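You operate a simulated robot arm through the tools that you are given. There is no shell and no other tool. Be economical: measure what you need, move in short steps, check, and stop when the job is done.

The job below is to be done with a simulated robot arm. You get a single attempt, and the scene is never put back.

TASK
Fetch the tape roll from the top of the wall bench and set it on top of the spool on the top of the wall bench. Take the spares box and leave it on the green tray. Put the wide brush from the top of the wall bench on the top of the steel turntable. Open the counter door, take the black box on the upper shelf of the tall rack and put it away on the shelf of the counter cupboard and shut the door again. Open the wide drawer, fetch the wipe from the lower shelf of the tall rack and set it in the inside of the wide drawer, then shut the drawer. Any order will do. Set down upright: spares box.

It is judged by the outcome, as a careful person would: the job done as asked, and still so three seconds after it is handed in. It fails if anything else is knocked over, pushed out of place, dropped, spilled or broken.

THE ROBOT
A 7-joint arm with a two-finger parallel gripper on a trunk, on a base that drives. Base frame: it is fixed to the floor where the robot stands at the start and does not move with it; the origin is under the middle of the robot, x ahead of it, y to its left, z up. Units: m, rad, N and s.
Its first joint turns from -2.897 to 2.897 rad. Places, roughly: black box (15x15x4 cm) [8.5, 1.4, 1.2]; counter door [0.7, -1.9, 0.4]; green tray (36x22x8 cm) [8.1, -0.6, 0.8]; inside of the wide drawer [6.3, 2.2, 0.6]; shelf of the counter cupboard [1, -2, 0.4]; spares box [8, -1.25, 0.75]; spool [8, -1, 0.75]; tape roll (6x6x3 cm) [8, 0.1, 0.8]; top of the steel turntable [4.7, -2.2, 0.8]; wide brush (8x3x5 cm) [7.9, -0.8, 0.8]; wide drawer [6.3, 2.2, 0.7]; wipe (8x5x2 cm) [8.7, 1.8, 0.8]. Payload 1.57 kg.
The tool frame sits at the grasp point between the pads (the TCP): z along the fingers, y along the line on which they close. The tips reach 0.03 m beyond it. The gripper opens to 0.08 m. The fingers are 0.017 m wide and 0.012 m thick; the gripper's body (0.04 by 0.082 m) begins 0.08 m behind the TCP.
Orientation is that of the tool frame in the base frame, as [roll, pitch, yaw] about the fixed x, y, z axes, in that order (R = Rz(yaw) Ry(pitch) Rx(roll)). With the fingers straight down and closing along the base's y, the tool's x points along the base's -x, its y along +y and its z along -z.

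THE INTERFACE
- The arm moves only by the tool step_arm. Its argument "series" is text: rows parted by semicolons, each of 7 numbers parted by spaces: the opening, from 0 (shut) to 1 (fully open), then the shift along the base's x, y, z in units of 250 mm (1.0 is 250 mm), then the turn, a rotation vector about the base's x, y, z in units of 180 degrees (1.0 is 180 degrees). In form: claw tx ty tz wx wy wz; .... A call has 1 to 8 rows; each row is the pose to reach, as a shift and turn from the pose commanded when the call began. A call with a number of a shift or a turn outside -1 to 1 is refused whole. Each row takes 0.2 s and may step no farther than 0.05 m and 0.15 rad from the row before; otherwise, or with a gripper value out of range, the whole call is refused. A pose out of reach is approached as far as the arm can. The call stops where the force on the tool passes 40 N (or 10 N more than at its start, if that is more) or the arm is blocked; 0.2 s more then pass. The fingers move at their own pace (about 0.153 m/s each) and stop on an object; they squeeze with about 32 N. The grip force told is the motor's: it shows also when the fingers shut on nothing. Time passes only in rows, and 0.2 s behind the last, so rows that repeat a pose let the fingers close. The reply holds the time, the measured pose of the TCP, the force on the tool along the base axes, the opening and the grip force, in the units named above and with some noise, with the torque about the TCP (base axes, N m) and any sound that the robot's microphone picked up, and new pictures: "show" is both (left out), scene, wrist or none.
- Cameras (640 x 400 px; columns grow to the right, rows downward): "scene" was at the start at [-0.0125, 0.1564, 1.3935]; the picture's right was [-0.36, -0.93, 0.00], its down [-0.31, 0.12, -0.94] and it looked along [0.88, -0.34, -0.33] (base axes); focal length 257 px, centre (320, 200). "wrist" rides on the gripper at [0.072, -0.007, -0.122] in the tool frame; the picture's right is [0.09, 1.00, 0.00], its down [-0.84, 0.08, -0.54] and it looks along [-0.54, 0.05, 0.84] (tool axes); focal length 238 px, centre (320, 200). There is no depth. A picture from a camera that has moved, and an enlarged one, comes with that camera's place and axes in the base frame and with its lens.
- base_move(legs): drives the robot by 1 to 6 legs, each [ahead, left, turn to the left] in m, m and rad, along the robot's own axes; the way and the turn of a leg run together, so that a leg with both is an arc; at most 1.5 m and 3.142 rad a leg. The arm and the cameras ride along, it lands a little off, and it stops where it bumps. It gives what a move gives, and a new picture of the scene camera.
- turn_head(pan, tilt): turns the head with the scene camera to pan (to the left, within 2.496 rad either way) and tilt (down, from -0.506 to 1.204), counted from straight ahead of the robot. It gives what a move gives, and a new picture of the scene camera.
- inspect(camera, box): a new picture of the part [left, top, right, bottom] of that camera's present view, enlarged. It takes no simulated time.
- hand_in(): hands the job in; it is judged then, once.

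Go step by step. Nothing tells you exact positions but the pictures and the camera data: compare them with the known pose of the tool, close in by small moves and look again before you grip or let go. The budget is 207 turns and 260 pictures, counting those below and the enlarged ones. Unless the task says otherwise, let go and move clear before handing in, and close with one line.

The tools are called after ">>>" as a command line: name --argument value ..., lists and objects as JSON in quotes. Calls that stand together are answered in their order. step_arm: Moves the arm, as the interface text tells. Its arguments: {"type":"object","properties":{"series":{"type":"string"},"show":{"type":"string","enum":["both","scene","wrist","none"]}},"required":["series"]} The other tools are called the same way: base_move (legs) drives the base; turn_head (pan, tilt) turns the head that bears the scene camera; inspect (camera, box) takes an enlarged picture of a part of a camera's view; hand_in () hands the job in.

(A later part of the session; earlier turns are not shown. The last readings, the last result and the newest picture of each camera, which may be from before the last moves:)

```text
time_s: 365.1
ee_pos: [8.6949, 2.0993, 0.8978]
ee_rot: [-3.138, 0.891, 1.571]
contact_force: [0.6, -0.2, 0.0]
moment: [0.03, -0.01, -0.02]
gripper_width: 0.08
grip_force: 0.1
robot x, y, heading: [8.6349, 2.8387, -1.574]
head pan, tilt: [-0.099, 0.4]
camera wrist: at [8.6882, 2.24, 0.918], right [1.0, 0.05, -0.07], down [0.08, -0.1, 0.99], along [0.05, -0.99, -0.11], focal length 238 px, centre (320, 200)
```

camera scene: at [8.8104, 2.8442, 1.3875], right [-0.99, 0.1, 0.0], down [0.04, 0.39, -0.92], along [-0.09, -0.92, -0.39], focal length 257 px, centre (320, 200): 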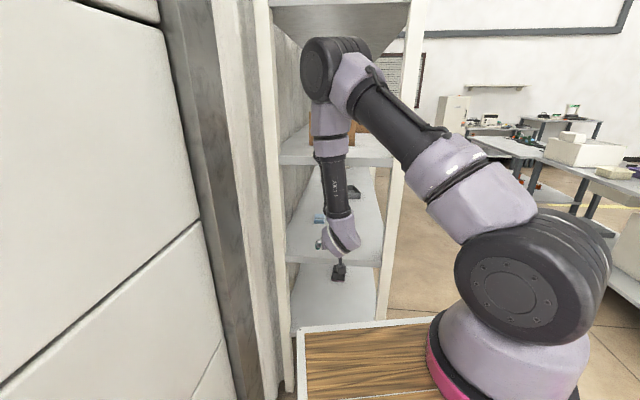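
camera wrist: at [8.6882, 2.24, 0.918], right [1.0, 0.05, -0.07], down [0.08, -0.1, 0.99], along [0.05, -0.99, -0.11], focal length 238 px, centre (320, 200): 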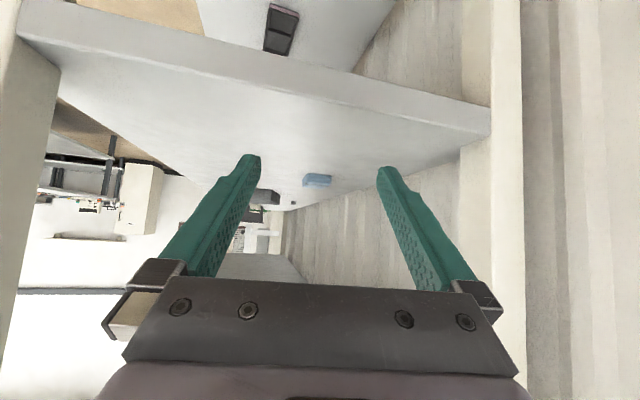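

The wipe is confirmed at (8.703,1.765). The elbow is too bent and could hit the upper shelf, so I'll back the base 6 cm and reach in with a straighter arm.

>>> base_move --legs '[[-0.065, 0, 0]]'

>>> step_arm --series "1 0.005 -0.12 -0.02 0 0 0; 1 0.01 -0.24 -0.04 0 0 0; 1 0.015 -0.36 -0.06 0 0 0; 1 0.02 -0.48 -0.08 0 0 0; 1 0.025 -0.6 -0.1 0 0 0; 1 0.03 -0.72 -0.1 0 0 0; 1 0.03 -0.84 -0.1 0 0 0" --show "both"

```text
time_s: 366.1
ee_pos: [8.6947, 2.1636, 0.8982]
ee_rot: [-3.137, 0.891, 1.57]
contact_force: [0.1, -0.5, -0.1]
moment: [0.0, -0.04, -0.01]
gripper_width: 0.0797
grip_force: 0.1
robot x, y, heading: [8.6317, 2.9025, -1.574]
head pan, tilt: [-0.099, 0.4]
camera scene: at [8.8106, 2.909, 1.3875], right [-0.99, 0.1, 0.0], down [0.04, 0.39, -0.92], along [-0.09, -0.92, -0.39], focal length 257 px, centre (320, 200)
```

scene: 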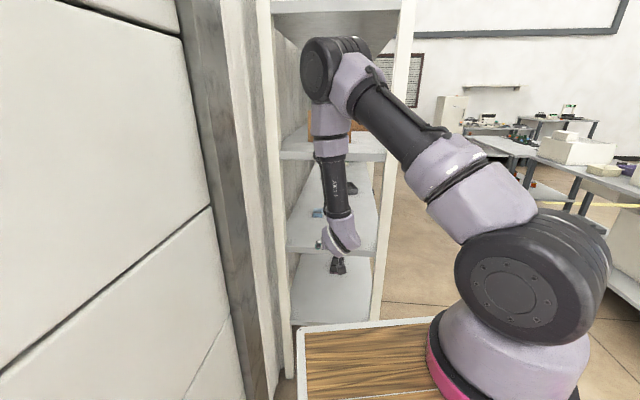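

```text
time_s: 367.7
ee_pos: [8.7026, 1.9542, 0.8758]
ee_rot: [-3.138, 0.892, 1.571]
contact_force: [0.3, 0.5, 0.3]
moment: [-0.05, -0.01, -0.01]
gripper_width: 0.0801
grip_force: 0.0
robot x, y, heading: [8.6292, 2.8997, -1.575]
head pan, tilt: [-0.099, 0.4]
camera scene: at [8.8107, 2.9091, 1.3875], right [-0.99, 0.1, 0.0], down [0.04, 0.39, -0.92], along [-0.09, -0.92, -0.39], focal length 257 px, centre (320, 200)
camera wrist: at [8.6958, 2.0941, 0.8939], right [1.0, 0.05, -0.07], down [0.08, -0.1, 0.99], along [0.05, -0.99, -0.11], focal length 238 px, centre (320, 200)
```

scene: 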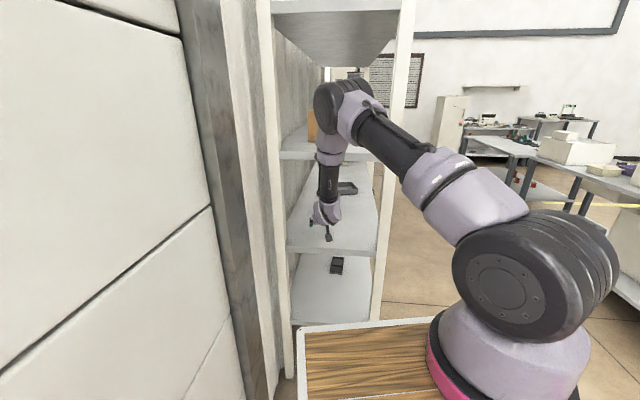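
wrist: 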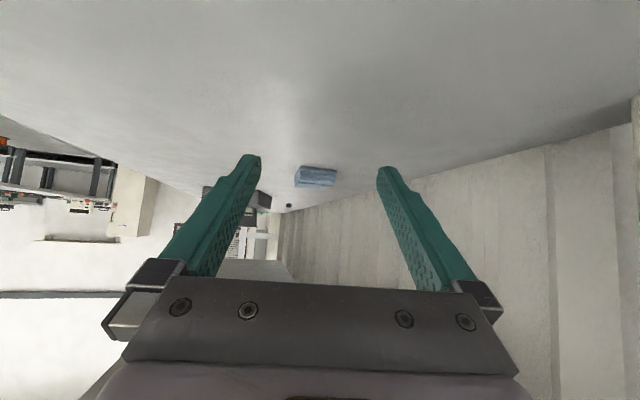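

Still clear. I'll continue forward in smaller increments, lowering a little.

>>> step_arm --series "1 0 -0.08 -0.02 0 0 0; 1 0 -0.16 -0.04 0 0 0; 1 0 -0.24 -0.06 0 0 0; 1 0 -0.32 -0.08 0 0 0; 1 0 -0.4 -0.09 0 0 0; 1 0 -0.4 -0.09 0 0 0" --show "both"

```text
time_s: 369.1
ee_pos: [8.7017, 1.8541, 0.8511]
ee_rot: [-3.139, 0.891, 1.569]
contact_force: [-0.1, -0.6, -0.2]
moment: [-0.02, 0.0, 0.01]
gripper_width: 0.0799
grip_force: 0.0
robot x, y, heading: [8.6288, 2.9044, -1.574]
head pan, tilt: [-0.099, 0.4]
camera scene: at [8.8106, 2.909, 1.3875], right [-0.99, 0.1, 0.0], down [0.04, 0.39, -0.92], along [-0.09, -0.92, -0.39], focal length 257 px, centre (320, 200)
camera wrist: at [8.6954, 1.9945, 0.8708], right [1.0, 0.05, -0.07], down [0.08, -0.1, 0.99], along [0.05, -0.99, -0.11], focal length 238 px, centre (320, 200)
```

scene: 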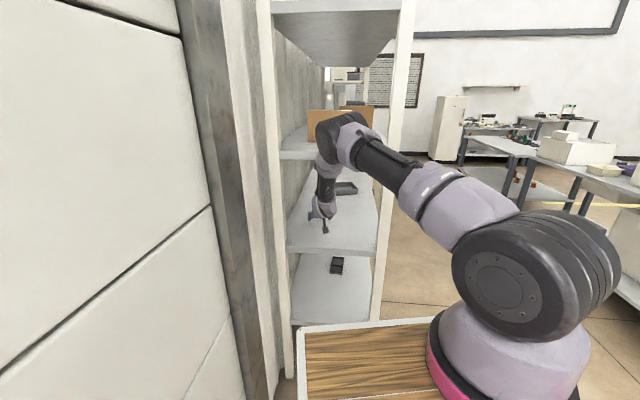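
wrist: 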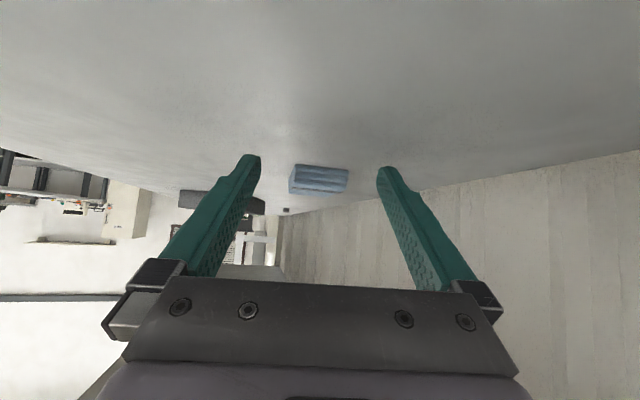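

The arm has straightened and the wipe is dead ahead between the fingers. I'll go in the last 9 cm and lower.

>>> step_arm --series "1 0.005 -0.08 -0.01 0 0 0; 1 0.01 -0.16 -0.02 0 0 0; 1 0.01 -0.24 -0.03 0 0 0; 1 0.01 -0.32 -0.045 0 0 0; 1 0.01 -0.37 -0.06 0 0 0; 1 0.01 -0.37 -0.06 0 0 0" --show "both"

```text
time_s: 370.6
ee_pos: [8.7086, 1.7582, 0.8443]
ee_rot: [3.14, 0.907, 1.572]
contact_force: [0.1, 7.3, 16.1]
moment: [-0.09, 0.06, -0.28]
gripper_width: 0.079
grip_force: 0.0
robot x, y, heading: [8.6277, 2.9015, -1.577]
head pan, tilt: [-0.099, 0.4]
stopped in row 6: the force on the tool passed its limit at 79 N (the readings are from after the stop); the commanded pose is now the measured one
camera scene: at [8.8106, 2.9106, 1.3875], right [-0.99, 0.1, 0.0], down [0.04, 0.39, -0.92], along [-0.09, -0.92, -0.39], focal length 257 px, centre (320, 200)
camera wrist: at [8.7012, 1.8991, 0.8628], right [1.0, 0.06, -0.07], down [0.08, -0.09, 0.99], along [0.05, -0.99, -0.09], focal length 238 px, centre (320, 200)
```

scene: 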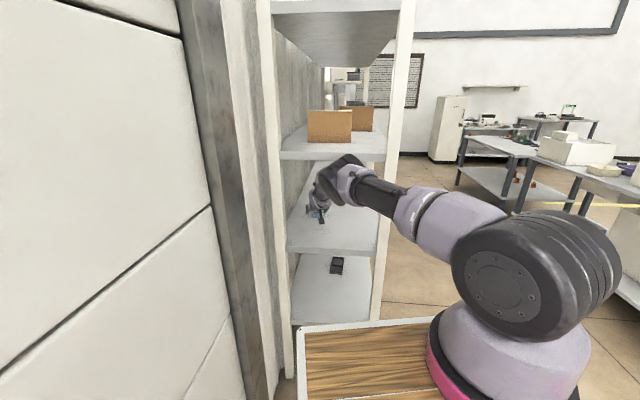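
wrist: 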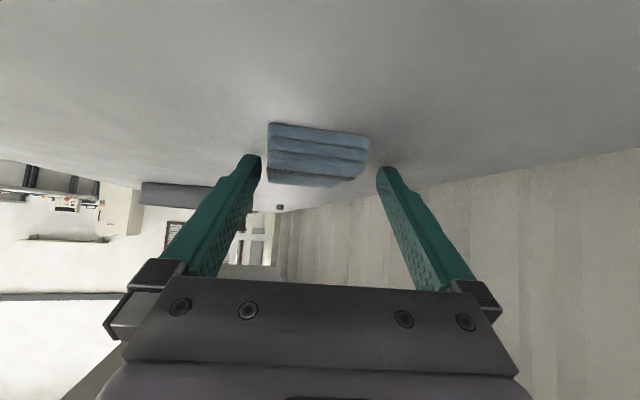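

The tips touched the shelf and the wipe is between the fingers. I'll raise 3 mm and close.

>>> step_arm --series "1 0 0 0.012 0 0 0; 0.6 0 0 0.012 0 0 0; 0.2 0 0 0.012 0 0 0; 0 0 0 0.012 0 0 0; 0 0 0 0.012 0 0 0" --show "wrist"

```text
time_s: 371.8
ee_pos: [8.7086, 1.7578, 0.8451]
ee_rot: [-3.141, 0.902, 1.57]
contact_force: [3.9, 3.4, 11.9]
moment: [-0.12, -0.29, 0.14]
gripper_width: 0.0489
grip_force: 32.4
robot x, y, heading: [8.6272, 2.9001, -1.575]
head pan, tilt: [-0.099, 0.4]
camera wrist: at [8.7013, 1.8996, 0.8635], right [1.0, 0.06, -0.07], down [0.08, -0.09, 0.99], along [0.05, -0.99, -0.1], focal length 238 px, centre (320, 200)
```

wrist: 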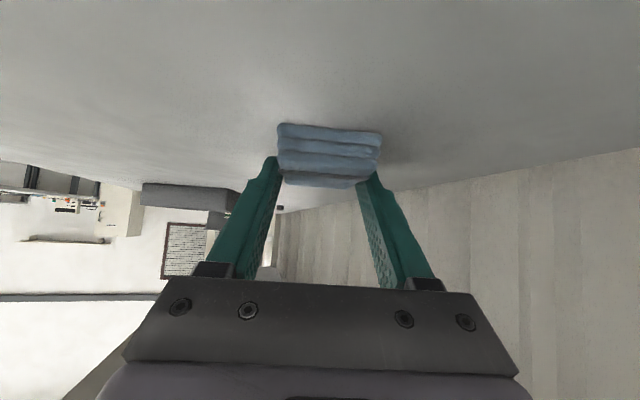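

The wipe is gripped. I'll lift 3 cm and check, then back straight out with the base.

>>> step_arm --series "0 0 0 0.04 0 0 0; 0 0 0 0.08 0 0 0; 0 0 0 0.12 0 0 0; 0 0 0.04 0.14 0 0 0" --show "wrist"

>>> base_move --legs '[[-0.4, 0, 0]]'

```text
time_s: 372.8
ee_pos: [8.7057, 1.7682, 0.8788]
ee_rot: [3.141, 0.901, 1.572]
contact_force: [0.9, 0.4, -0.5]
moment: [-0.02, -0.06, 0.01]
gripper_width: 0.0489
grip_force: 32.1
robot x, y, heading: [8.6317, 2.9016, -1.571]
head pan, tilt: [-0.099, 0.4]
camera wrist: at [8.6999, 1.9094, 0.8973], right [1.0, 0.06, -0.07], down [0.08, -0.1, 0.99], along [0.05, -0.99, -0.1], focal length 238 px, centre (320, 200)
```

wrist: 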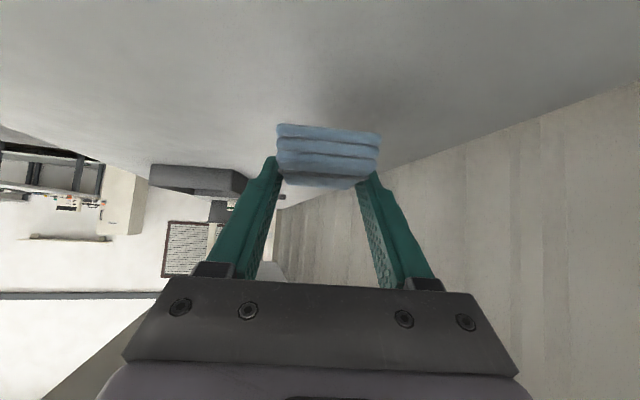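

```text
time_s: 375.3
ee_pos: [8.7072, 2.1693, 0.8797]
ee_rot: [-3.139, 0.902, 1.57]
contact_force: [-0.4, 0.0, -0.7]
moment: [0.0, 0.02, -0.04]
gripper_width: 0.0486
grip_force: 31.7
robot x, y, heading: [8.6299, 3.3016, -1.572]
head pan, tilt: [-0.099, 0.4]
camera scene: at [8.812, 3.3094, 1.3875], right [-0.99, 0.1, 0.0], down [0.04, 0.39, -0.92], along [-0.09, -0.92, -0.39], focal length 257 px, centre (320, 200)
```

scene: 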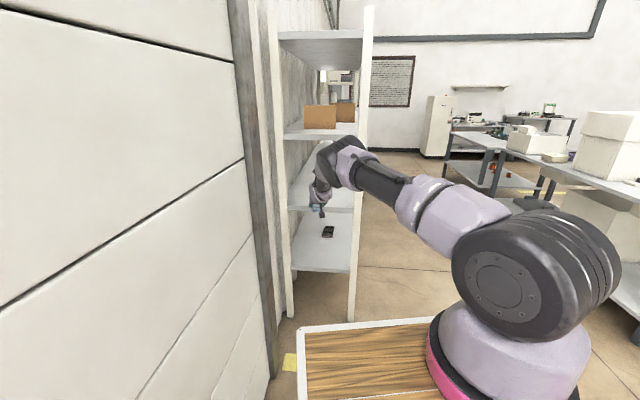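

The wipe is clear of the rack. I'll back away, stow the arm tool-down, and drive back to the drawer.

>>> base_move --legs '[[-0.6, 0, 0]]'

>>> step_arm --series "0 -0.05 0.12 0.08 0.0463 0 0; 0 -0.1 0.24 0.16 0.0926 0 0; 0 -0.15 0.36 0.24 0.139 0 0; 0 -0.2 0.48 0.32 0.185 0 0; 0 -0.25 0.6 0.4 0.2315 0 0; 0 -0.3 0.72 0.48 0.278 0 0; 0 -0.35 0.84 0.56 0.288 0 0; 0 -0.4 0.96 0.64 0.288 0 0" --show "none"

>>> step_arm --series "0 -0.1 0.15 0.02 0 0 0; 0 -0.2 0.3 0.04 0 0 0; 0 -0.3 0.45 0.04 0 0 0; 0 -0.35 0.5 0.04 0 0 0" --show "none"

>>> base_move --legs '[[0, -1.5, 0], [0, -1.5, 0], [0, -0.15, 0], [0, 0, 1.358], [0, -1.33, 0]]'

>>> turn_head --pan -0.05 --tilt 0.75

```text
time_s: 378.6
ee_pos: [8.7053, 2.7686, 0.8791]
ee_rot: [-3.141, 0.901, 1.565]
contact_force: [-0.3, -0.2, 0.0]
moment: [0.0, -0.02, 0.01]
gripper_width: 0.0488
grip_force: 31.4
robot x, y, heading: [8.6341, 3.9011, -1.579]
head pan, tilt: [-0.099, 0.4]
camera scene: at [8.8158, 3.9077, 1.3875], right [-0.99, 0.11, 0.0], down [0.04, 0.39, -0.92], along [-0.1, -0.92, -0.39], focal length 257 px, centre (320, 200)
```

scene: 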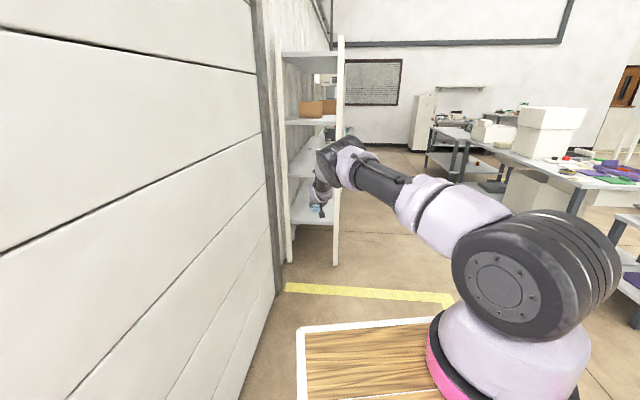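

```text
time_s: 380.4
ee_pos: [8.6054, 3.0089, 1.0392]
ee_rot: [-3.135, -0.008, 1.57]
contact_force: [0.4, 0.5, -0.8]
moment: [0.0, 0.03, 0.01]
gripper_width: 0.0487
grip_force: 32.2
robot x, y, heading: [8.6331, 3.9002, -1.581]
head pan, tilt: [-0.099, 0.4]
```

```text
time_s: 381.4
ee_pos: [8.5175, 3.1318, 1.049]
ee_rot: [-3.134, -0.003, 1.569]
contact_force: [0.5, 0.1, -1.4]
moment: [-0.01, 0.01, 0.01]
gripper_width: 0.0486
grip_force: 32.4
robot x, y, heading: [8.6375, 3.9009, -1.579]
head pan, tilt: [-0.099, 0.4]
```

```text
time_s: 406.5
ee_pos: [5.9392, 2.3322, 1.0496]
ee_rot: [-3.137, -0.004, 2.947]
contact_force: [1.2, -0.1, -0.5]
moment: [0.0, -0.03, 0.0]
gripper_width: 0.0487
grip_force: 31.9
robot x, y, heading: [5.2015, 2.5928, -0.201]
head pan, tilt: [-0.099, 0.4]
camera scene: at [5.2351, 2.7704, 1.3875], right [-0.3, -0.96, 0.0], down [-0.37, 0.11, -0.92], along [0.88, -0.27, -0.39], focal length 257 px, centre (320, 200)
```

scene: 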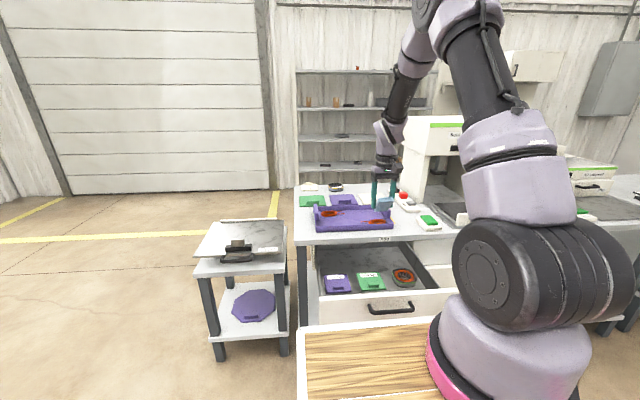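

```text
time_s: 407.3
ee_pos: [5.9396, 2.3318, 1.0492]
ee_rot: [-3.136, -0.006, 2.947]
contact_force: [-0.3, 0.3, 0.6]
moment: [0.02, 0.02, 0.04]
gripper_width: 0.0484
grip_force: 31.6
robot x, y, heading: [5.2078, 2.5911, -0.2]
head pan, tilt: [-0.051, 0.75]
camera scene: at [5.2269, 2.7772, 1.3565], right [-0.25, -0.97, 0.0], down [-0.66, 0.17, -0.73], along [0.71, -0.18, -0.68], focal length 257 px, centre (320, 200)
```

scene: 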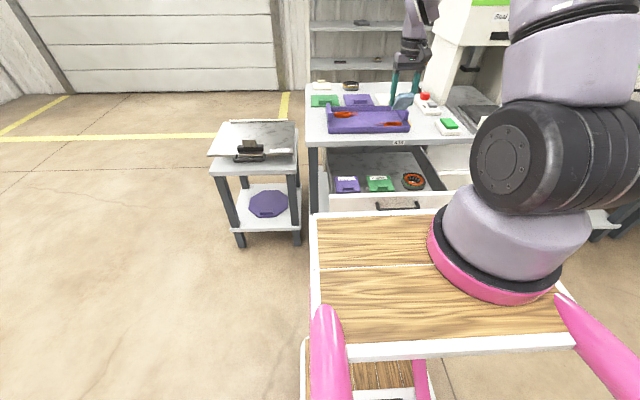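

The drawer is open, with dividers and a ring in its front part. I'll place the wipe behind them, tilting the tool about 35° so the wrist clears the bench edge.

>>> step_arm --series "0 0.04 -0.02 -0.12 -0.0078 -0.038 0; 0 0.08 -0.04 -0.24 -0.0156 -0.076 0; 0 0.12 -0.06 -0.36 -0.0234 -0.114 0; 0 0.16 -0.08 -0.48 -0.0312 -0.152 0; 0 0.2 -0.1 -0.6 -0.039 -0.19 0; 0 0.24 -0.12 -0.72 -0.039 -0.19 0; 0 0.24 -0.12 -0.8 -0.039 -0.19 0; 0 0.24 -0.12 -0.8 -0.039 -0.19 0" --show "both"

>>> inspect --camera "scene" --box '[310, 80, 470, 220]'

```text
time_s: 409.1
ee_pos: [5.9972, 2.3017, 0.8476]
ee_rot: [-3.132, 0.607, 2.949]
contact_force: [-0.1, 0.2, -0.3]
moment: [0.04, 0.03, 0.0]
gripper_width: 0.0486
grip_force: 31.9
robot x, y, heading: [5.2034, 2.5909, -0.198]
head pan, tilt: [-0.051, 0.75]
camera scene: at [5.2268, 2.7772, 1.3564], right [-0.25, -0.97, 0.0], down [-0.66, 0.17, -0.73], along [0.71, -0.18, -0.68], focal length 257 px, centre (320, 200)
camera wrist: at [5.8711, 2.3211, 0.9066], right [0.12, 0.99, -0.06], down [0.39, 0.01, 0.92], along [0.91, -0.14, -0.38], focal length 238 px, centre (320, 200)
```

scene: 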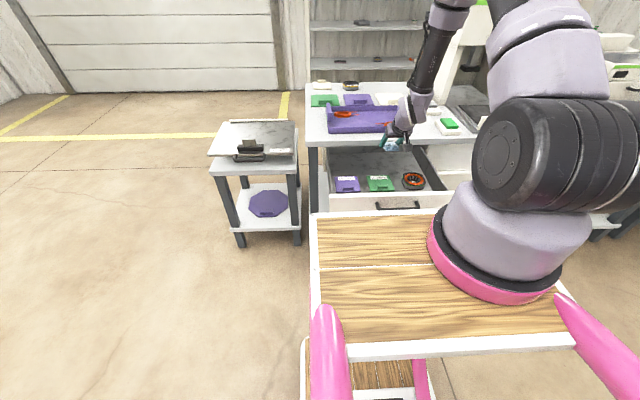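
wrist: 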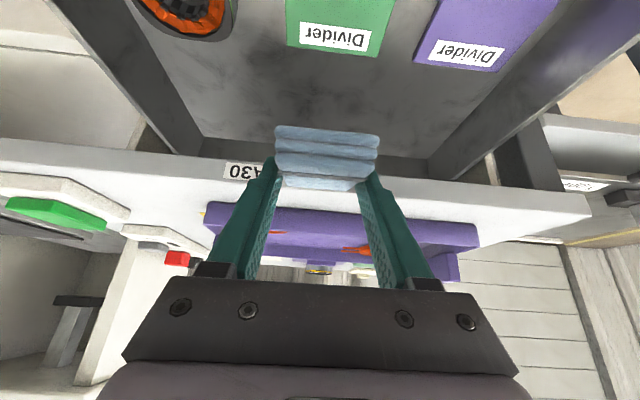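

```text
2.86 times, centred on (390, 150) of scene
camera zoom: at [5.2268, 2.7772, 1.3564], right [-0.25, -0.97, 0.0], down [-0.66, 0.17, -0.73], along [0.71, -0.18, -0.68], focal length 734 px, centre (120, 343)
```

zoom: 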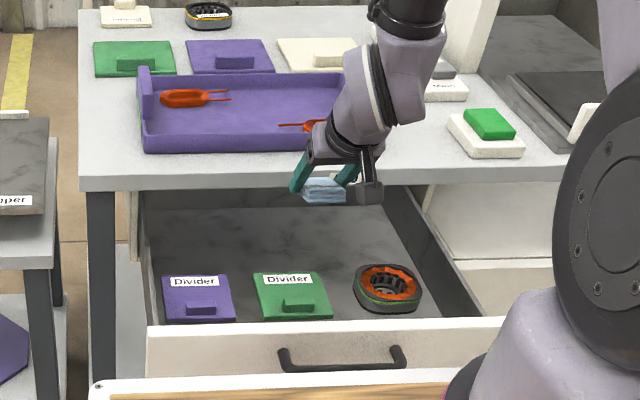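

The wrist view shows free drawer floor behind the dividers. I'll lower, then slide forward and down to contact.

>>> step_arm --series "0 0 0 -0.15 0 0 0; 0 0 0 -0.3 0 0 0; 0 0 0 -0.42 0 0 0; 0 0.1 -0.022 -0.44 0 0 0; 0 0.22 -0.049 -0.48 0 0 0; 0 0.34 -0.075 -0.53 0 0 0; 0 0.41 -0.091 -0.57 0 0 0; 0 0.41 -0.091 -0.57 0 0 0" --show "wrist"

>>> inspect --camera "scene" --box '[310, 80, 470, 220]'

```text
time_s: 410.9
ee_pos: [6.1011, 2.2779, 0.7066]
ee_rot: [-3.132, 0.604, 2.951]
contact_force: [0.4, -0.9, -0.3]
moment: [0.03, -0.03, 0.03]
gripper_width: 0.0489
grip_force: 31.5
robot x, y, heading: [5.2035, 2.5895, -0.199]
head pan, tilt: [-0.051, 0.75]
camera wrist: at [5.9741, 2.2977, 0.7646], right [0.12, 0.99, -0.06], down [0.39, 0.01, 0.92], along [0.91, -0.14, -0.39], focal length 238 px, centre (320, 200)
```

wrist: 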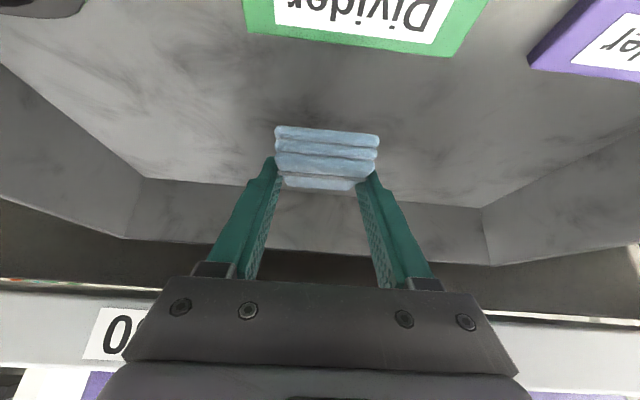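

```text
2.86 times, centred on (390, 150) of scene
camera zoom: at [5.2268, 2.7772, 1.3564], right [-0.25, -0.97, 0.0], down [-0.66, 0.17, -0.73], along [0.71, -0.18, -0.68], focal length 734 px, centre (120, 343)
```

zoom: 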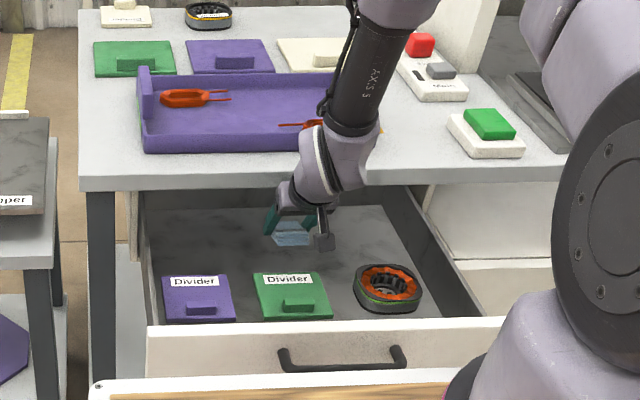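

Good clearance all around. I'll lower gently to contact.

>>> step_arm --series "0 0 0 -0.03 0 0 0; 0 0 0 -0.06 0 0 0; 0 0 0 -0.08 0 0 0; 0 0 0 -0.1 0 0 0; 0 0 0 -0.12 0 0 0; 0 0 0 -0.14 0 0 0; 0 0 0 -0.16 0 0 0; 0 0 0 -0.18 0 0 0" --show "none"

```text
time_s: 412.7
ee_pos: [6.1074, 2.2768, 0.6693]
ee_rot: [-3.132, 0.618, 2.95]
contact_force: [-1.0, -0.3, 10.4]
moment: [0.03, -0.37, 0.02]
gripper_width: 0.0488
grip_force: 31.8
robot x, y, heading: [5.2086, 2.5912, -0.2]
head pan, tilt: [-0.051, 0.75]
stopped in row 8: the force on the tool passed its limit at 46 N (the readings are from after the stop); the commanded pose is now the measured one
```

Contact. I'll release and withdraw along the tool axis.

>>> step_arm --series "0.6 0 0 0 0 0 0; 1 0 0 0 0 0 0; 1 0 0 0 0 0 0; 1 -0.08 0.018 0.09 0 0 0; 1 -0.18 0.04 0.2 0 0 0; 1 -0.28 0.06 0.34 0 0 0; 1 -0.38 0.08 0.5 0 0 0; 1 -0.42 0.09 0.64 0 0 0" --show "wrist"

```text
time_s: 414.5
ee_pos: [6.0019, 2.2997, 0.8262]
ee_rot: [-3.13, 0.615, 2.95]
contact_force: [0.6, 0.3, -0.8]
moment: [0.01, 0.01, 0.0]
gripper_width: 0.0801
grip_force: 0.1
robot x, y, heading: [5.2045, 2.591, -0.2]
head pan, tilt: [-0.051, 0.75]
camera wrist: at [5.8735, 2.3191, 0.8834], right [0.12, 0.99, -0.06], down [0.38, 0.01, 0.92], along [0.92, -0.14, -0.38], focal length 238 px, centre (320, 200)
```

wrist: 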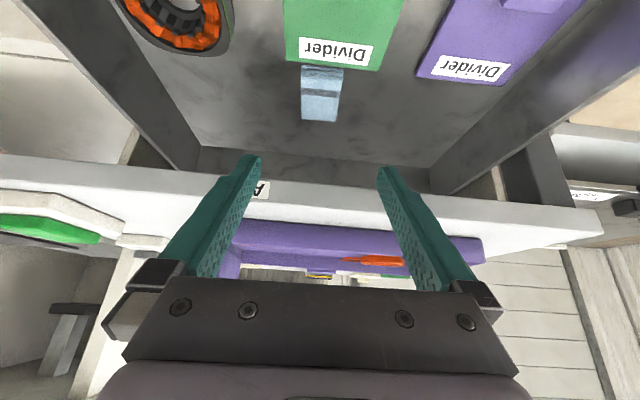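

The wipe lies flat in the drawer. Now I'll raise, back off, and set closed fingers pointing forward to push the drawer shut.

>>> step_arm --series "1 -0.05 0.01 0.15 0 0 0; 0 -0.1 0.02 0.3 0 0 0; 0 -0.1 0.02 0.32 0 0 0" --show "none"

>>> base_move --legs '[[-0.25, 0, -0.014]]'

>>> step_arm --series "0 -0.05 0.01 0 -0.0092 -0.0441 0; 0 -0.1 0.02 -0.05 -0.0184 -0.0882 0; 0 -0.15 0.03 -0.2 -0.0276 -0.1323 0; 0 -0.18 0.035 -0.35 -0.0368 -0.1764 0; 0 -0.2 0.04 -0.5 -0.046 -0.2205 0; 0 -0.22 0.045 -0.65 -0.0552 -0.2646 0; 0 -0.24 0.05 -0.8 -0.0624 -0.2994 0; 0 -0.24 0.05 -0.92 -0.0624 -0.2994 0" --show "wrist"

```text
time_s: 415.3
ee_pos: [5.9762, 2.3052, 0.9066]
ee_rot: [-3.132, 0.613, 2.948]
contact_force: [0.3, 0.7, -0.6]
moment: [-0.02, 0.0, -0.02]
gripper_width: 0.0
grip_force: 21.0
robot x, y, heading: [5.2043, 2.5879, -0.2]
head pan, tilt: [-0.051, 0.75]
```

```text
time_s: 417.1
ee_pos: [5.7282, 2.3465, 0.9066]
ee_rot: [-3.129, 0.614, 2.939]
contact_force: [-0.7, 0.3, 0.1]
moment: [0.0, 0.01, 0.0]
gripper_width: 0.0
grip_force: 21.2
robot x, y, heading: [4.9609, 2.6403, -0.212]
head pan, tilt: [-0.051, 0.75]
camera scene: at [4.9845, 2.8282, 1.3564], right [-0.26, -0.97, 0.0], down [-0.66, 0.18, -0.73], along [0.71, -0.19, -0.68], focal length 257 px, centre (320, 200)
```

scene: 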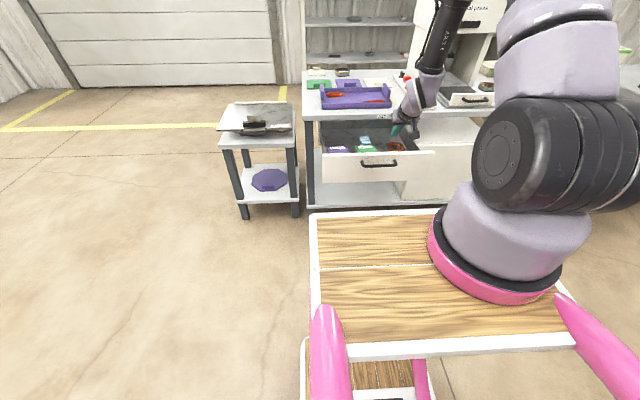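

```text
time_s: 418.9
ee_pos: [5.6677, 2.3596, 0.678]
ee_rot: [-0.082, 1.565, -0.298]
contact_force: [0.3, -0.1, -0.4]
moment: [0.02, 0.02, 0.02]
gripper_width: 0.0
grip_force: 21.2
robot x, y, heading: [4.9615, 2.6403, -0.216]
head pan, tilt: [-0.051, 0.75]
camera wrist: at [5.5477, 2.3791, 0.6038], right [0.21, 0.97, -0.09], down [-0.52, 0.19, 0.83], along [0.83, -0.13, 0.55], focal length 238 px, centre (320, 200)
```

wrist: 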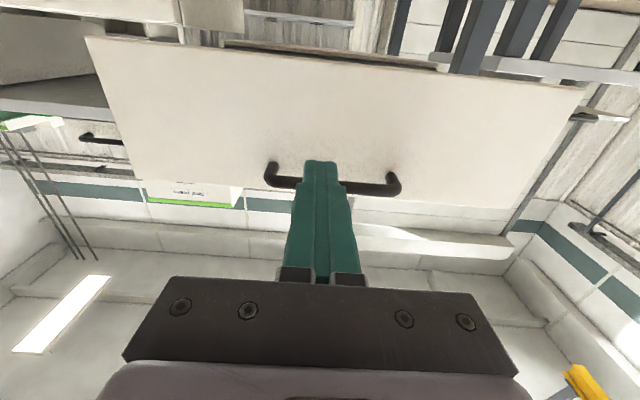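

The fingers are centred on the drawer front below the handle. I'll push with the base, then finish with the arm.

>>> base_move --legs '[[0.35, 0, 0]]'

>>> step_arm --series "0 0.06 -0.013 0 0 0 0; 0 0.12 -0.026 0 0 0 0; 0 0.17 -0.037 0 0 0 0; 0 0.21 -0.046 0 0 0 0; 0 0.25 -0.055 0 0 0 0; 0 0.29 -0.064 0 0 0 0; 0 0.33 -0.073 0 0 0 0; 0 0.37 -0.082 0 0 0 0" --show "none"

```text
time_s: 421.2
ee_pos: [6.0123, 2.2864, 0.6784]
ee_rot: [-0.114, 1.565, -0.329]
contact_force: [0.3, -0.3, -0.1]
moment: [0.0, 0.0, -0.01]
gripper_width: 0.0
grip_force: 21.4
robot x, y, heading: [5.3026, 2.5698, -0.211]
head pan, tilt: [-0.051, 0.75]
camera scene: at [5.3274, 2.7542, 1.3564], right [-0.26, -0.97, 0.0], down [-0.66, 0.18, -0.73], along [0.71, -0.19, -0.68], focal length 257 px, centre (320, 200)
```

scene: 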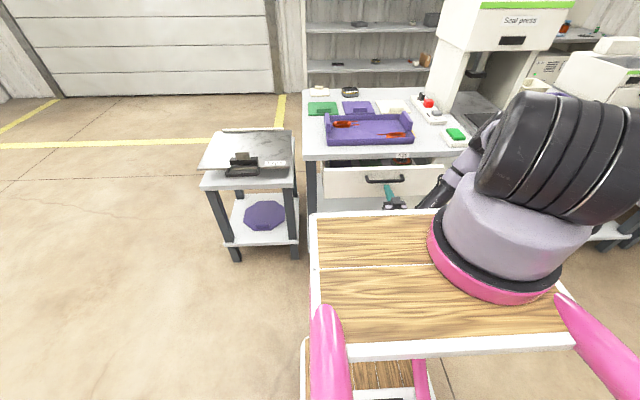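

```text
time_s: 422.6
ee_pos: [6.0783, 2.2719, 0.6775]
ee_rot: [-0.381, 1.565, -0.595]
contact_force: [-22.6, 2.4, 13.7]
moment: [-0.04, -0.22, 0.06]
gripper_width: 0.0
grip_force: 21.7
robot x, y, heading: [5.3036, 2.5706, -0.214]
head pan, tilt: [-0.051, 0.75]
stopped in row 7: the force on the tool passed its limit at 64 N (the readings are from after the stop); the commanded pose is now the measured one
```

The push hit the end stop. I'll check that the drawer is flush.

>>> inspect --camera "scene" --box '[290, 80, 470, 220]'

```text
2.86 times, centred on (380, 150) of scene
camera zoom: at [5.326, 2.7545, 1.3564], right [-0.26, -0.97, 0.0], down [-0.66, 0.18, -0.73], along [0.71, -0.19, -0.68], focal length 734 px, centre (149, 343)
```

zoom: 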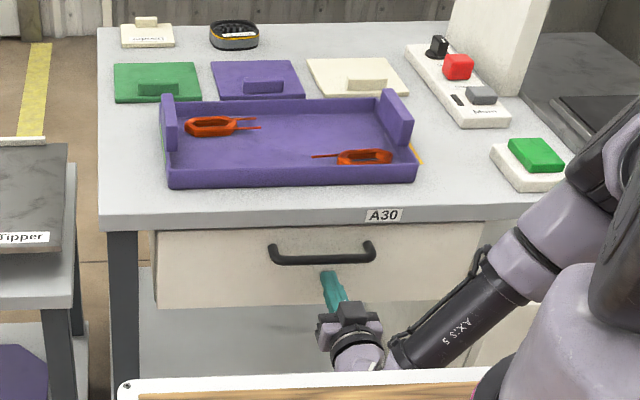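

The drawer is flush. I'll back off, stow the arm, and drive around to the rack front for the black box.

>>> base_move --legs '[[-0.25, 0, 0]]'

>>> step_arm --series "1 0 0 0.1 0.0096 0.044 0; 1 0 0 0.2 0.0192 0.088 0; 1 0 0 0.35 0.0288 0.132 0; 1 0 0 0.5 0.0384 0.176 0; 1 0 0 0.65 0.048 0.22 0; 1 0 0 0.8 0.0576 0.264 0; 1 0 0 0.95 0.0672 0.308 0; 1 0 0 1 0.0768 0.352 0" --show "none"

>>> step_arm --series "1 -0.05 0 0.1 0.0096 0.044 0; 1 -0.1 0 0.2 0.0192 0.088 0; 1 -0.15 0 0.35 0.0288 0.132 0; 1 -0.15 0 0.5 0.0288 0.132 0" --show "none"

>>> base_move --legs '[[0, 0, 0.212], [0, 1.2, 0], [1.5, 0, 0], [0.8, 0, 0], [0, -1.5, 0], [0, -0.8, 0]]'

>>> turn_head --pan -0.2 --tilt 0.1

```text
time_s: 424.4
ee_pos: [5.8365, 2.3236, 0.6768]
ee_rot: [-0.538, 1.568, -0.753]
contact_force: [-0.3, 0.5, 0.2]
moment: [0.01, -0.01, -0.02]
gripper_width: 0.0
grip_force: 21.1
robot x, y, heading: [5.0611, 2.6204, -0.211]
head pan, tilt: [-0.051, 0.75]
camera scene: at [5.085, 2.8063, 1.3564], right [-0.26, -0.97, 0.0], down [-0.66, 0.18, -0.73], along [0.71, -0.19, -0.68], focal length 257 px, centre (320, 200)
```

scene: 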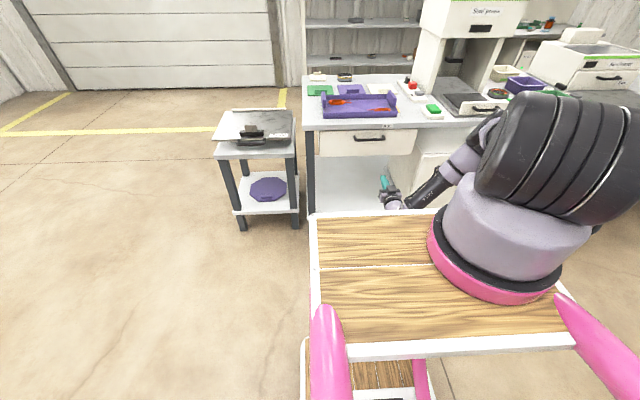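

```text
time_s: 426.2
ee_pos: [5.8367, 2.322, 0.9262]
ee_rot: [-3.142, 0.44, 2.927]
contact_force: [0.3, -0.1, 0.0]
moment: [0.05, -0.03, 0.0]
gripper_width: 0.0798
grip_force: 0.0
robot x, y, heading: [5.0626, 2.6195, -0.213]
head pan, tilt: [-0.051, 0.75]
```

```text
time_s: 427.2
ee_pos: [5.7991, 2.3222, 1.0515]
ee_rot: [3.14, 0.016, 2.929]
contact_force: [1.2, -0.3, -0.7]
moment: [0.01, 0.02, 0.0]
gripper_width: 0.0801
grip_force: 0.0
robot x, y, heading: [5.064, 2.624, -0.208]
head pan, tilt: [-0.051, 0.75]
```

```text
time_s: 455.9
ee_pos: [8.1681, 1.4305, 1.051]
ee_rot: [3.141, 0.017, -3.121]
contact_force: [-0.5, 0.1, -0.4]
moment: [-0.01, 0.0, 0.03]
gripper_width: 0.0803
grip_force: 0.1
robot x, y, heading: [7.378, 1.5494, 0.021]
head pan, tilt: [-0.051, 0.75]
camera scene: at [7.3617, 1.7341, 1.3564], right [-0.03, -1.0, 0.0], down [-0.68, 0.02, -0.73], along [0.73, -0.02, -0.68], focal length 257 px, centre (320, 200)
```

scene: 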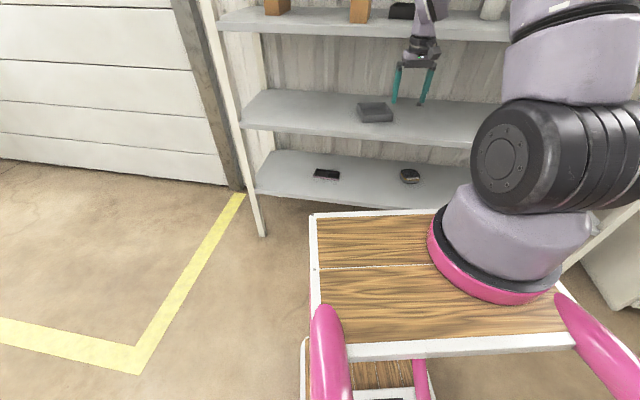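

```text
time_s: 456.9
ee_pos: [8.1679, 1.4291, 1.0518]
ee_rot: [3.14, 0.016, -3.122]
contact_force: [0.8, -0.2, -0.6]
moment: [-0.01, 0.02, 0.0]
gripper_width: 0.0801
grip_force: 0.0
robot x, y, heading: [7.3813, 1.5481, 0.015]
head pan, tilt: [-0.201, 0.099]
camera scene: at [7.3695, 1.7202, 1.4154], right [-0.18, -0.98, 0.0], down [-0.1, 0.02, -0.99], along [0.98, -0.18, -0.1], focal length 257 px, centre (320, 200)
```

scene: 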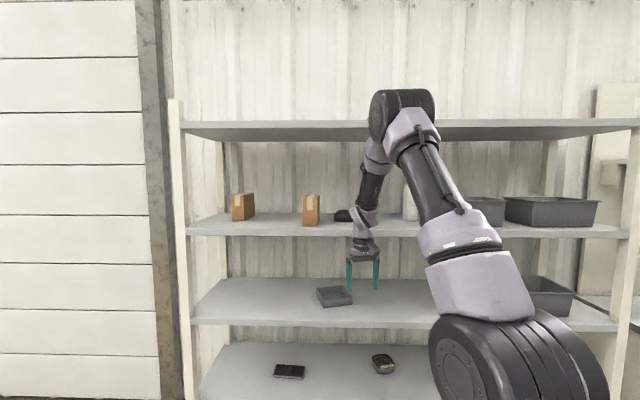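

The black box is behind the gripper on the upper shelf. I'll raise the gripper in front of the shelf to look into it with the wrist camera.

>>> step_arm --series "1 -0.1 -0.05 0.1 0 0 0; 1 -0.2 -0.1 0.25 0 0 0; 1 -0.25 -0.15 0.4 0 0 0; 1 -0.25 -0.2 0.55 0 0 0; 1 -0.25 -0.25 0.7 0 0 0; 1 -0.25 -0.28 0.85 0 0 0; 1 -0.25 -0.28 1 0 0 0; 1 -0.25 -0.28 1 0 0 0" --show "both"

```text
time_s: 458.7
ee_pos: [8.1051, 1.36, 1.3014]
ee_rot: [3.139, 0.019, -3.121]
contact_force: [-0.1, 0.2, 1.0]
moment: [-0.03, 0.05, 0.01]
gripper_width: 0.0802
grip_force: 0.0
robot x, y, heading: [7.3826, 1.5504, 0.024]
head pan, tilt: [-0.201, 0.099]
camera scene: at [7.3695, 1.7201, 1.4155], right [-0.18, -0.98, 0.0], down [-0.1, 0.02, -0.99], along [0.98, -0.18, -0.1], focal length 257 px, centre (320, 200)
camera wrist: at [8.0311, 1.3519, 1.4218], right [-0.11, 0.99, 0.0], down [0.83, 0.09, 0.56], along [0.55, 0.06, -0.83], focal length 238 px, centre (320, 200)
```

scene: 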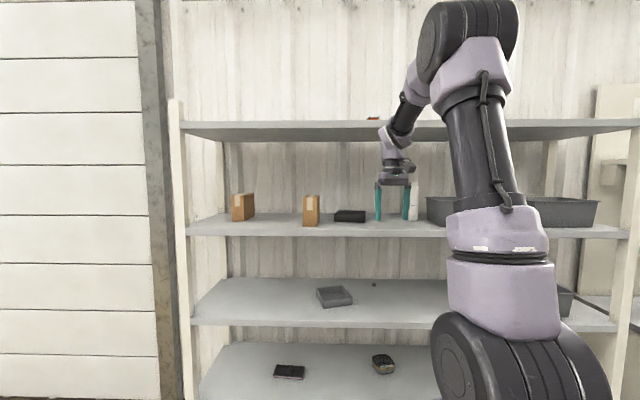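
wrist: 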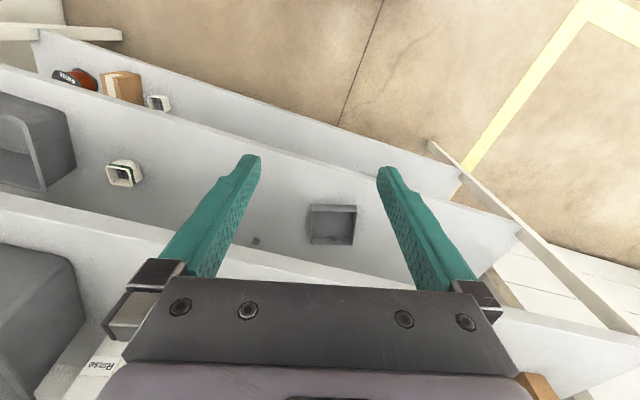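

The black box is visible in the scene view now. I'll zoom in.

>>> inspect --camera "scene" --box '[290, 180, 430, 245]'

```text
4.57 times, centred on (360, 212) of scene
camera zoom: at [7.3695, 1.7201, 1.4155], right [-0.18, -0.98, 0.0], down [-0.1, 0.02, -0.99], along [0.98, -0.18, -0.1], focal length 1175 px, centre (137, 143)
```

zoom: 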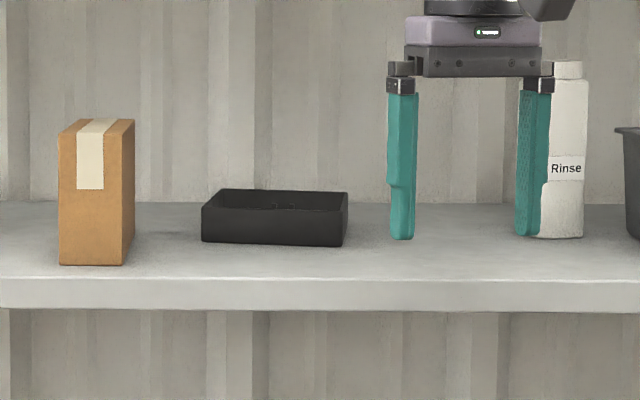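

It's an open-top tray with front face at x≈8.54, spanning y 1.28–1.43, rim z≈1.226. I'll pinch its right wall with the tool pitched 45°, so I'll reposition and pitch the tool.

>>> base_move --legs '[[0.04, -0.14, -0.022]]'

>>> step_arm --series "0.5 0.04 0.03 0.02 0 -0.042 0; 0.5 0.08 0.06 0.04 0 -0.084 0; 0.5 0.12 0.1 0.06 0 -0.126 0; 0.5 0.16 0.14 0.08 0 -0.168 0; 0.5 0.2 0.18 0.1 0 -0.21 0; 0.5 0.26 0.22 0.12 0 -0.25 0; 0.5 0.36 0.25 0.12 0 -0.25 0; 0.5 0.48 0.25 0.12 0 -0.25 0" --show "both"

```text
time_s: 460.1
ee_pos: [8.1414, 1.2027, 1.3029]
ee_rot: [3.141, 0.017, 3.138]
contact_force: [-1.0, -0.4, 0.6]
moment: [-0.01, -0.01, 0.0]
gripper_width: 0.0802
grip_force: 0.1
robot x, y, heading: [7.4242, 1.4095, -0.002]
head pan, tilt: [-0.201, 0.099]
camera scene: at [7.4149, 1.5795, 1.4155], right [-0.2, -0.98, 0.0], down [-0.1, 0.02, -0.99], along [0.97, -0.2, -0.1], focal length 257 px, centre (320, 200)
```

scene: 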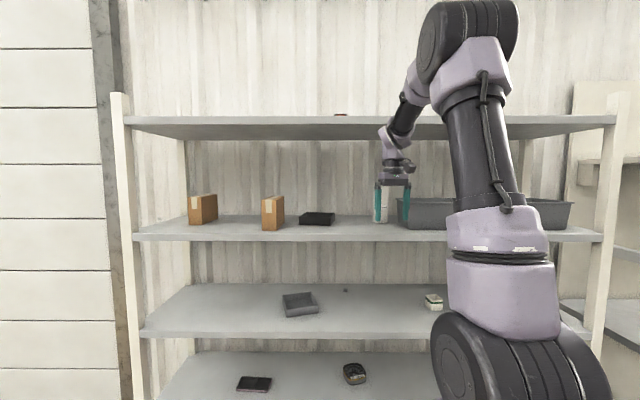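

```text
time_s: 461.9
ee_pos: [8.2623, 1.2657, 1.3322]
ee_rot: [3.138, 0.803, 3.136]
contact_force: [0.3, -0.7, -0.3]
moment: [-0.01, -0.01, 0.0]
gripper_width: 0.0401
grip_force: 0.1
robot x, y, heading: [7.4239, 1.408, -0.001]
head pan, tilt: [-0.201, 0.099]
camera scene: at [7.4144, 1.5795, 1.4155], right [-0.2, -0.98, 0.0], down [-0.1, 0.02, -1.0], along [0.97, -0.2, -0.1], focal length 257 px, centre (320, 200)
camera wrist: at [8.1245, 1.2586, 1.3642], right [-0.06, 1.0, -0.06], down [0.19, 0.07, 0.98], along [0.98, 0.05, -0.19], focal length 238 px, centre (320, 200)
```

scene: 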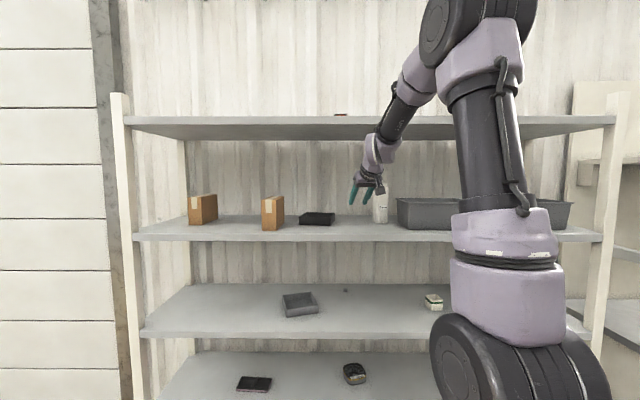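
wrist: 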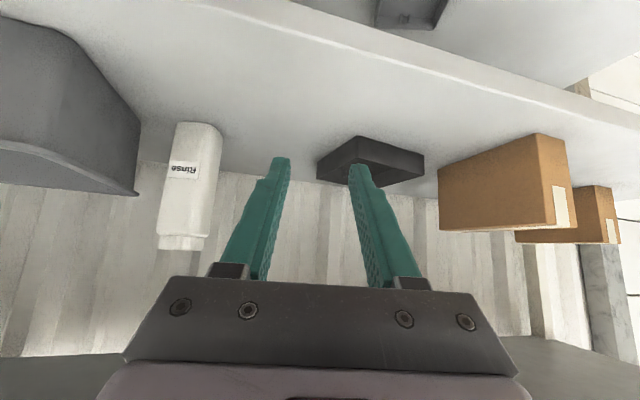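

The wrist view shows the box is yawed about −24°, with its right wall running from (8.476,1.332) to (8.615,1.274). I'll yaw the tool to match and approach that wall low, with the arm stretched.

>>> base_move --legs '[[-0.05, 0, 0]]'

>>> step_arm --series "0.5 0.1 0.03 -0.06 0 0 -0.033; 0.5 0.22 0.06 -0.12 0 0 -0.066; 0.5 0.36 0.1 -0.17 0 0 -0.1; 0.5 0.5 0.14 -0.21 0 0 -0.133; 0.5 0.64 0.17 -0.25 0 0 -0.133; 0.5 0.78 0.19 -0.27 0 0 -0.133; 0.5 0.92 0.2 -0.28 0 0 -0.133; 0.5 0.92 0.2 -0.28 0 0 -0.133" --show "both"

```text
time_s: 462.8
ee_pos: [8.2109, 1.2648, 1.3323]
ee_rot: [3.136, 0.802, 3.136]
contact_force: [-0.1, 0.1, -0.4]
moment: [0.01, 0.0, 0.01]
gripper_width: 0.04
grip_force: 0.1
robot x, y, heading: [7.3746, 1.4027, 0.001]
head pan, tilt: [-0.201, 0.099]
camera scene: at [7.3639, 1.5796, 1.4155], right [-0.2, -0.98, 0.0], down [-0.1, 0.02, -0.99], along [0.97, -0.2, -0.1], focal length 257 px, centre (320, 200)
```

scene: 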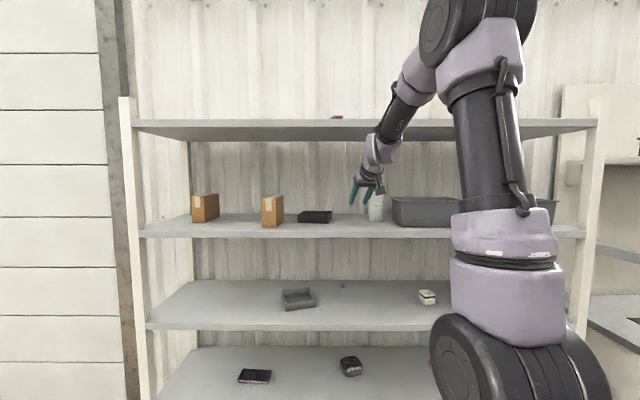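

```text
time_s: 464.6
ee_pos: [8.4413, 1.315, 1.2619]
ee_rot: [3.137, 0.802, 2.719]
contact_force: [-0.3, 1.2, -0.2]
moment: [0.03, -0.01, 0.0]
gripper_width: 0.04
grip_force: 0.1
robot x, y, heading: [7.3735, 1.4058, 0.002]
head pan, tilt: [-0.201, 0.099]
camera scene: at [7.3639, 1.5797, 1.4155], right [-0.2, -0.98, 0.0], down [-0.1, 0.02, -1.0], along [0.97, -0.2, -0.1], focal length 257 px, centre (320, 200)
camera wrist: at [8.3126, 1.3651, 1.2934], right [0.35, 0.94, -0.06], down [0.21, -0.01, 0.98], along [0.92, -0.35, -0.2], focal length 238 px, centre (320, 200)
```

scene: 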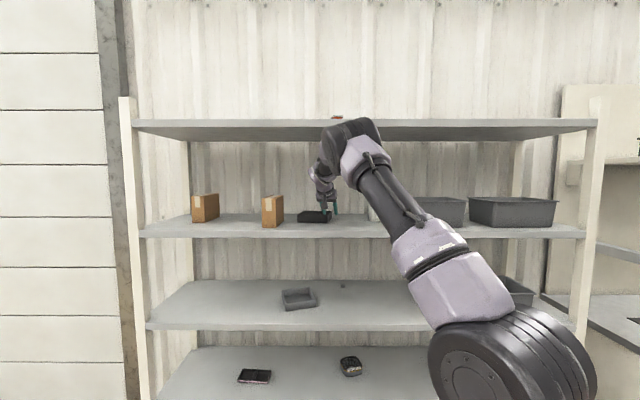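
wrist: 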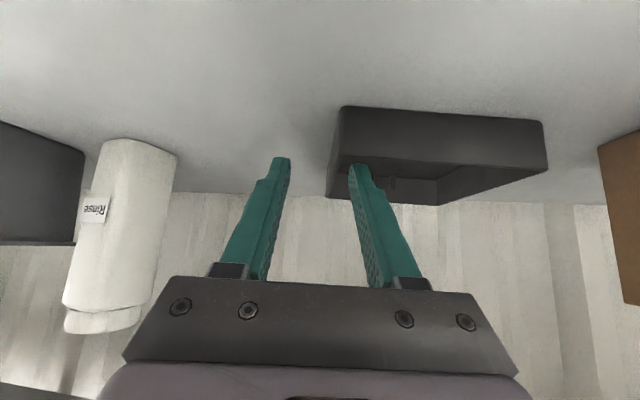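

I need about 1.8 cm lateral shift to centre the wall between the fingers, then 9.5 cm forward. I'll do that and view before lowering.

>>> step_arm --series "0.5 0.03 0.066 0 0 0 0; 0.5 0.12 0.03 0 0 0 0; 0.5 0.22 -0.02 0 0 0 0; 0.5 0.32 -0.065 0 0 0 0; 0.5 0.376 -0.089 0 0 0 0; 0.5 0.376 -0.089 0 0 0 0" --show "both"

```text
time_s: 466.0
ee_pos: [8.5321, 1.2941, 1.2602]
ee_rot: [3.136, 0.803, 2.718]
contact_force: [0.5, 0.0, 0.5]
moment: [0.02, -0.03, 0.04]
gripper_width: 0.0399
grip_force: 0.0
out of reach, approached as far as the arm can: row 5, 6
robot x, y, heading: [7.3702, 1.406, -0.002]
head pan, tilt: [-0.201, 0.099]
camera scene: at [7.3639, 1.5797, 1.4155], right [-0.2, -0.98, 0.0], down [-0.1, 0.02, -1.0], along [0.97, -0.2, -0.1], focal length 257 px, centre (320, 200)
camera wrist: at [8.403, 1.3441, 1.2914], right [0.35, 0.94, -0.06], down [0.21, -0.01, 0.98], along [0.92, -0.35, -0.2], focal length 238 px, centre (320, 200)
```

scene: 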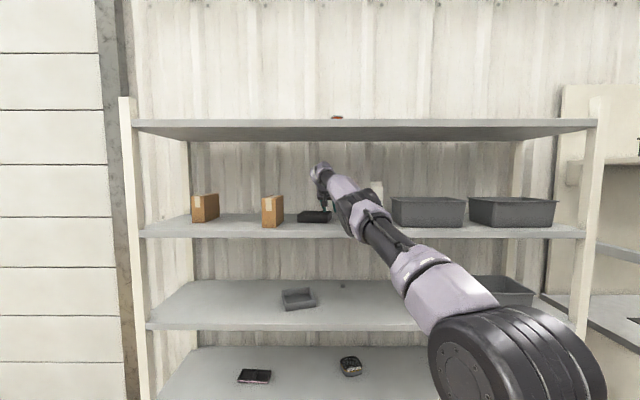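
wrist: 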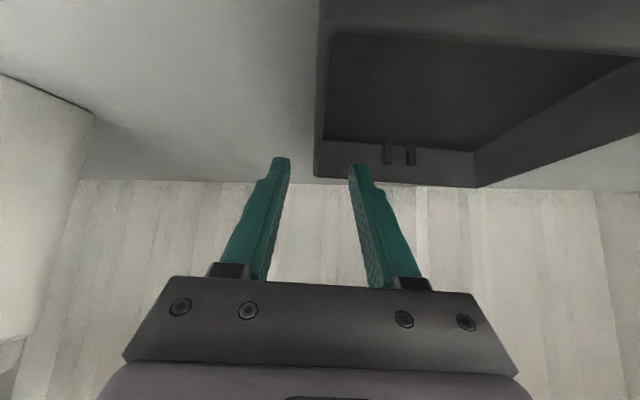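

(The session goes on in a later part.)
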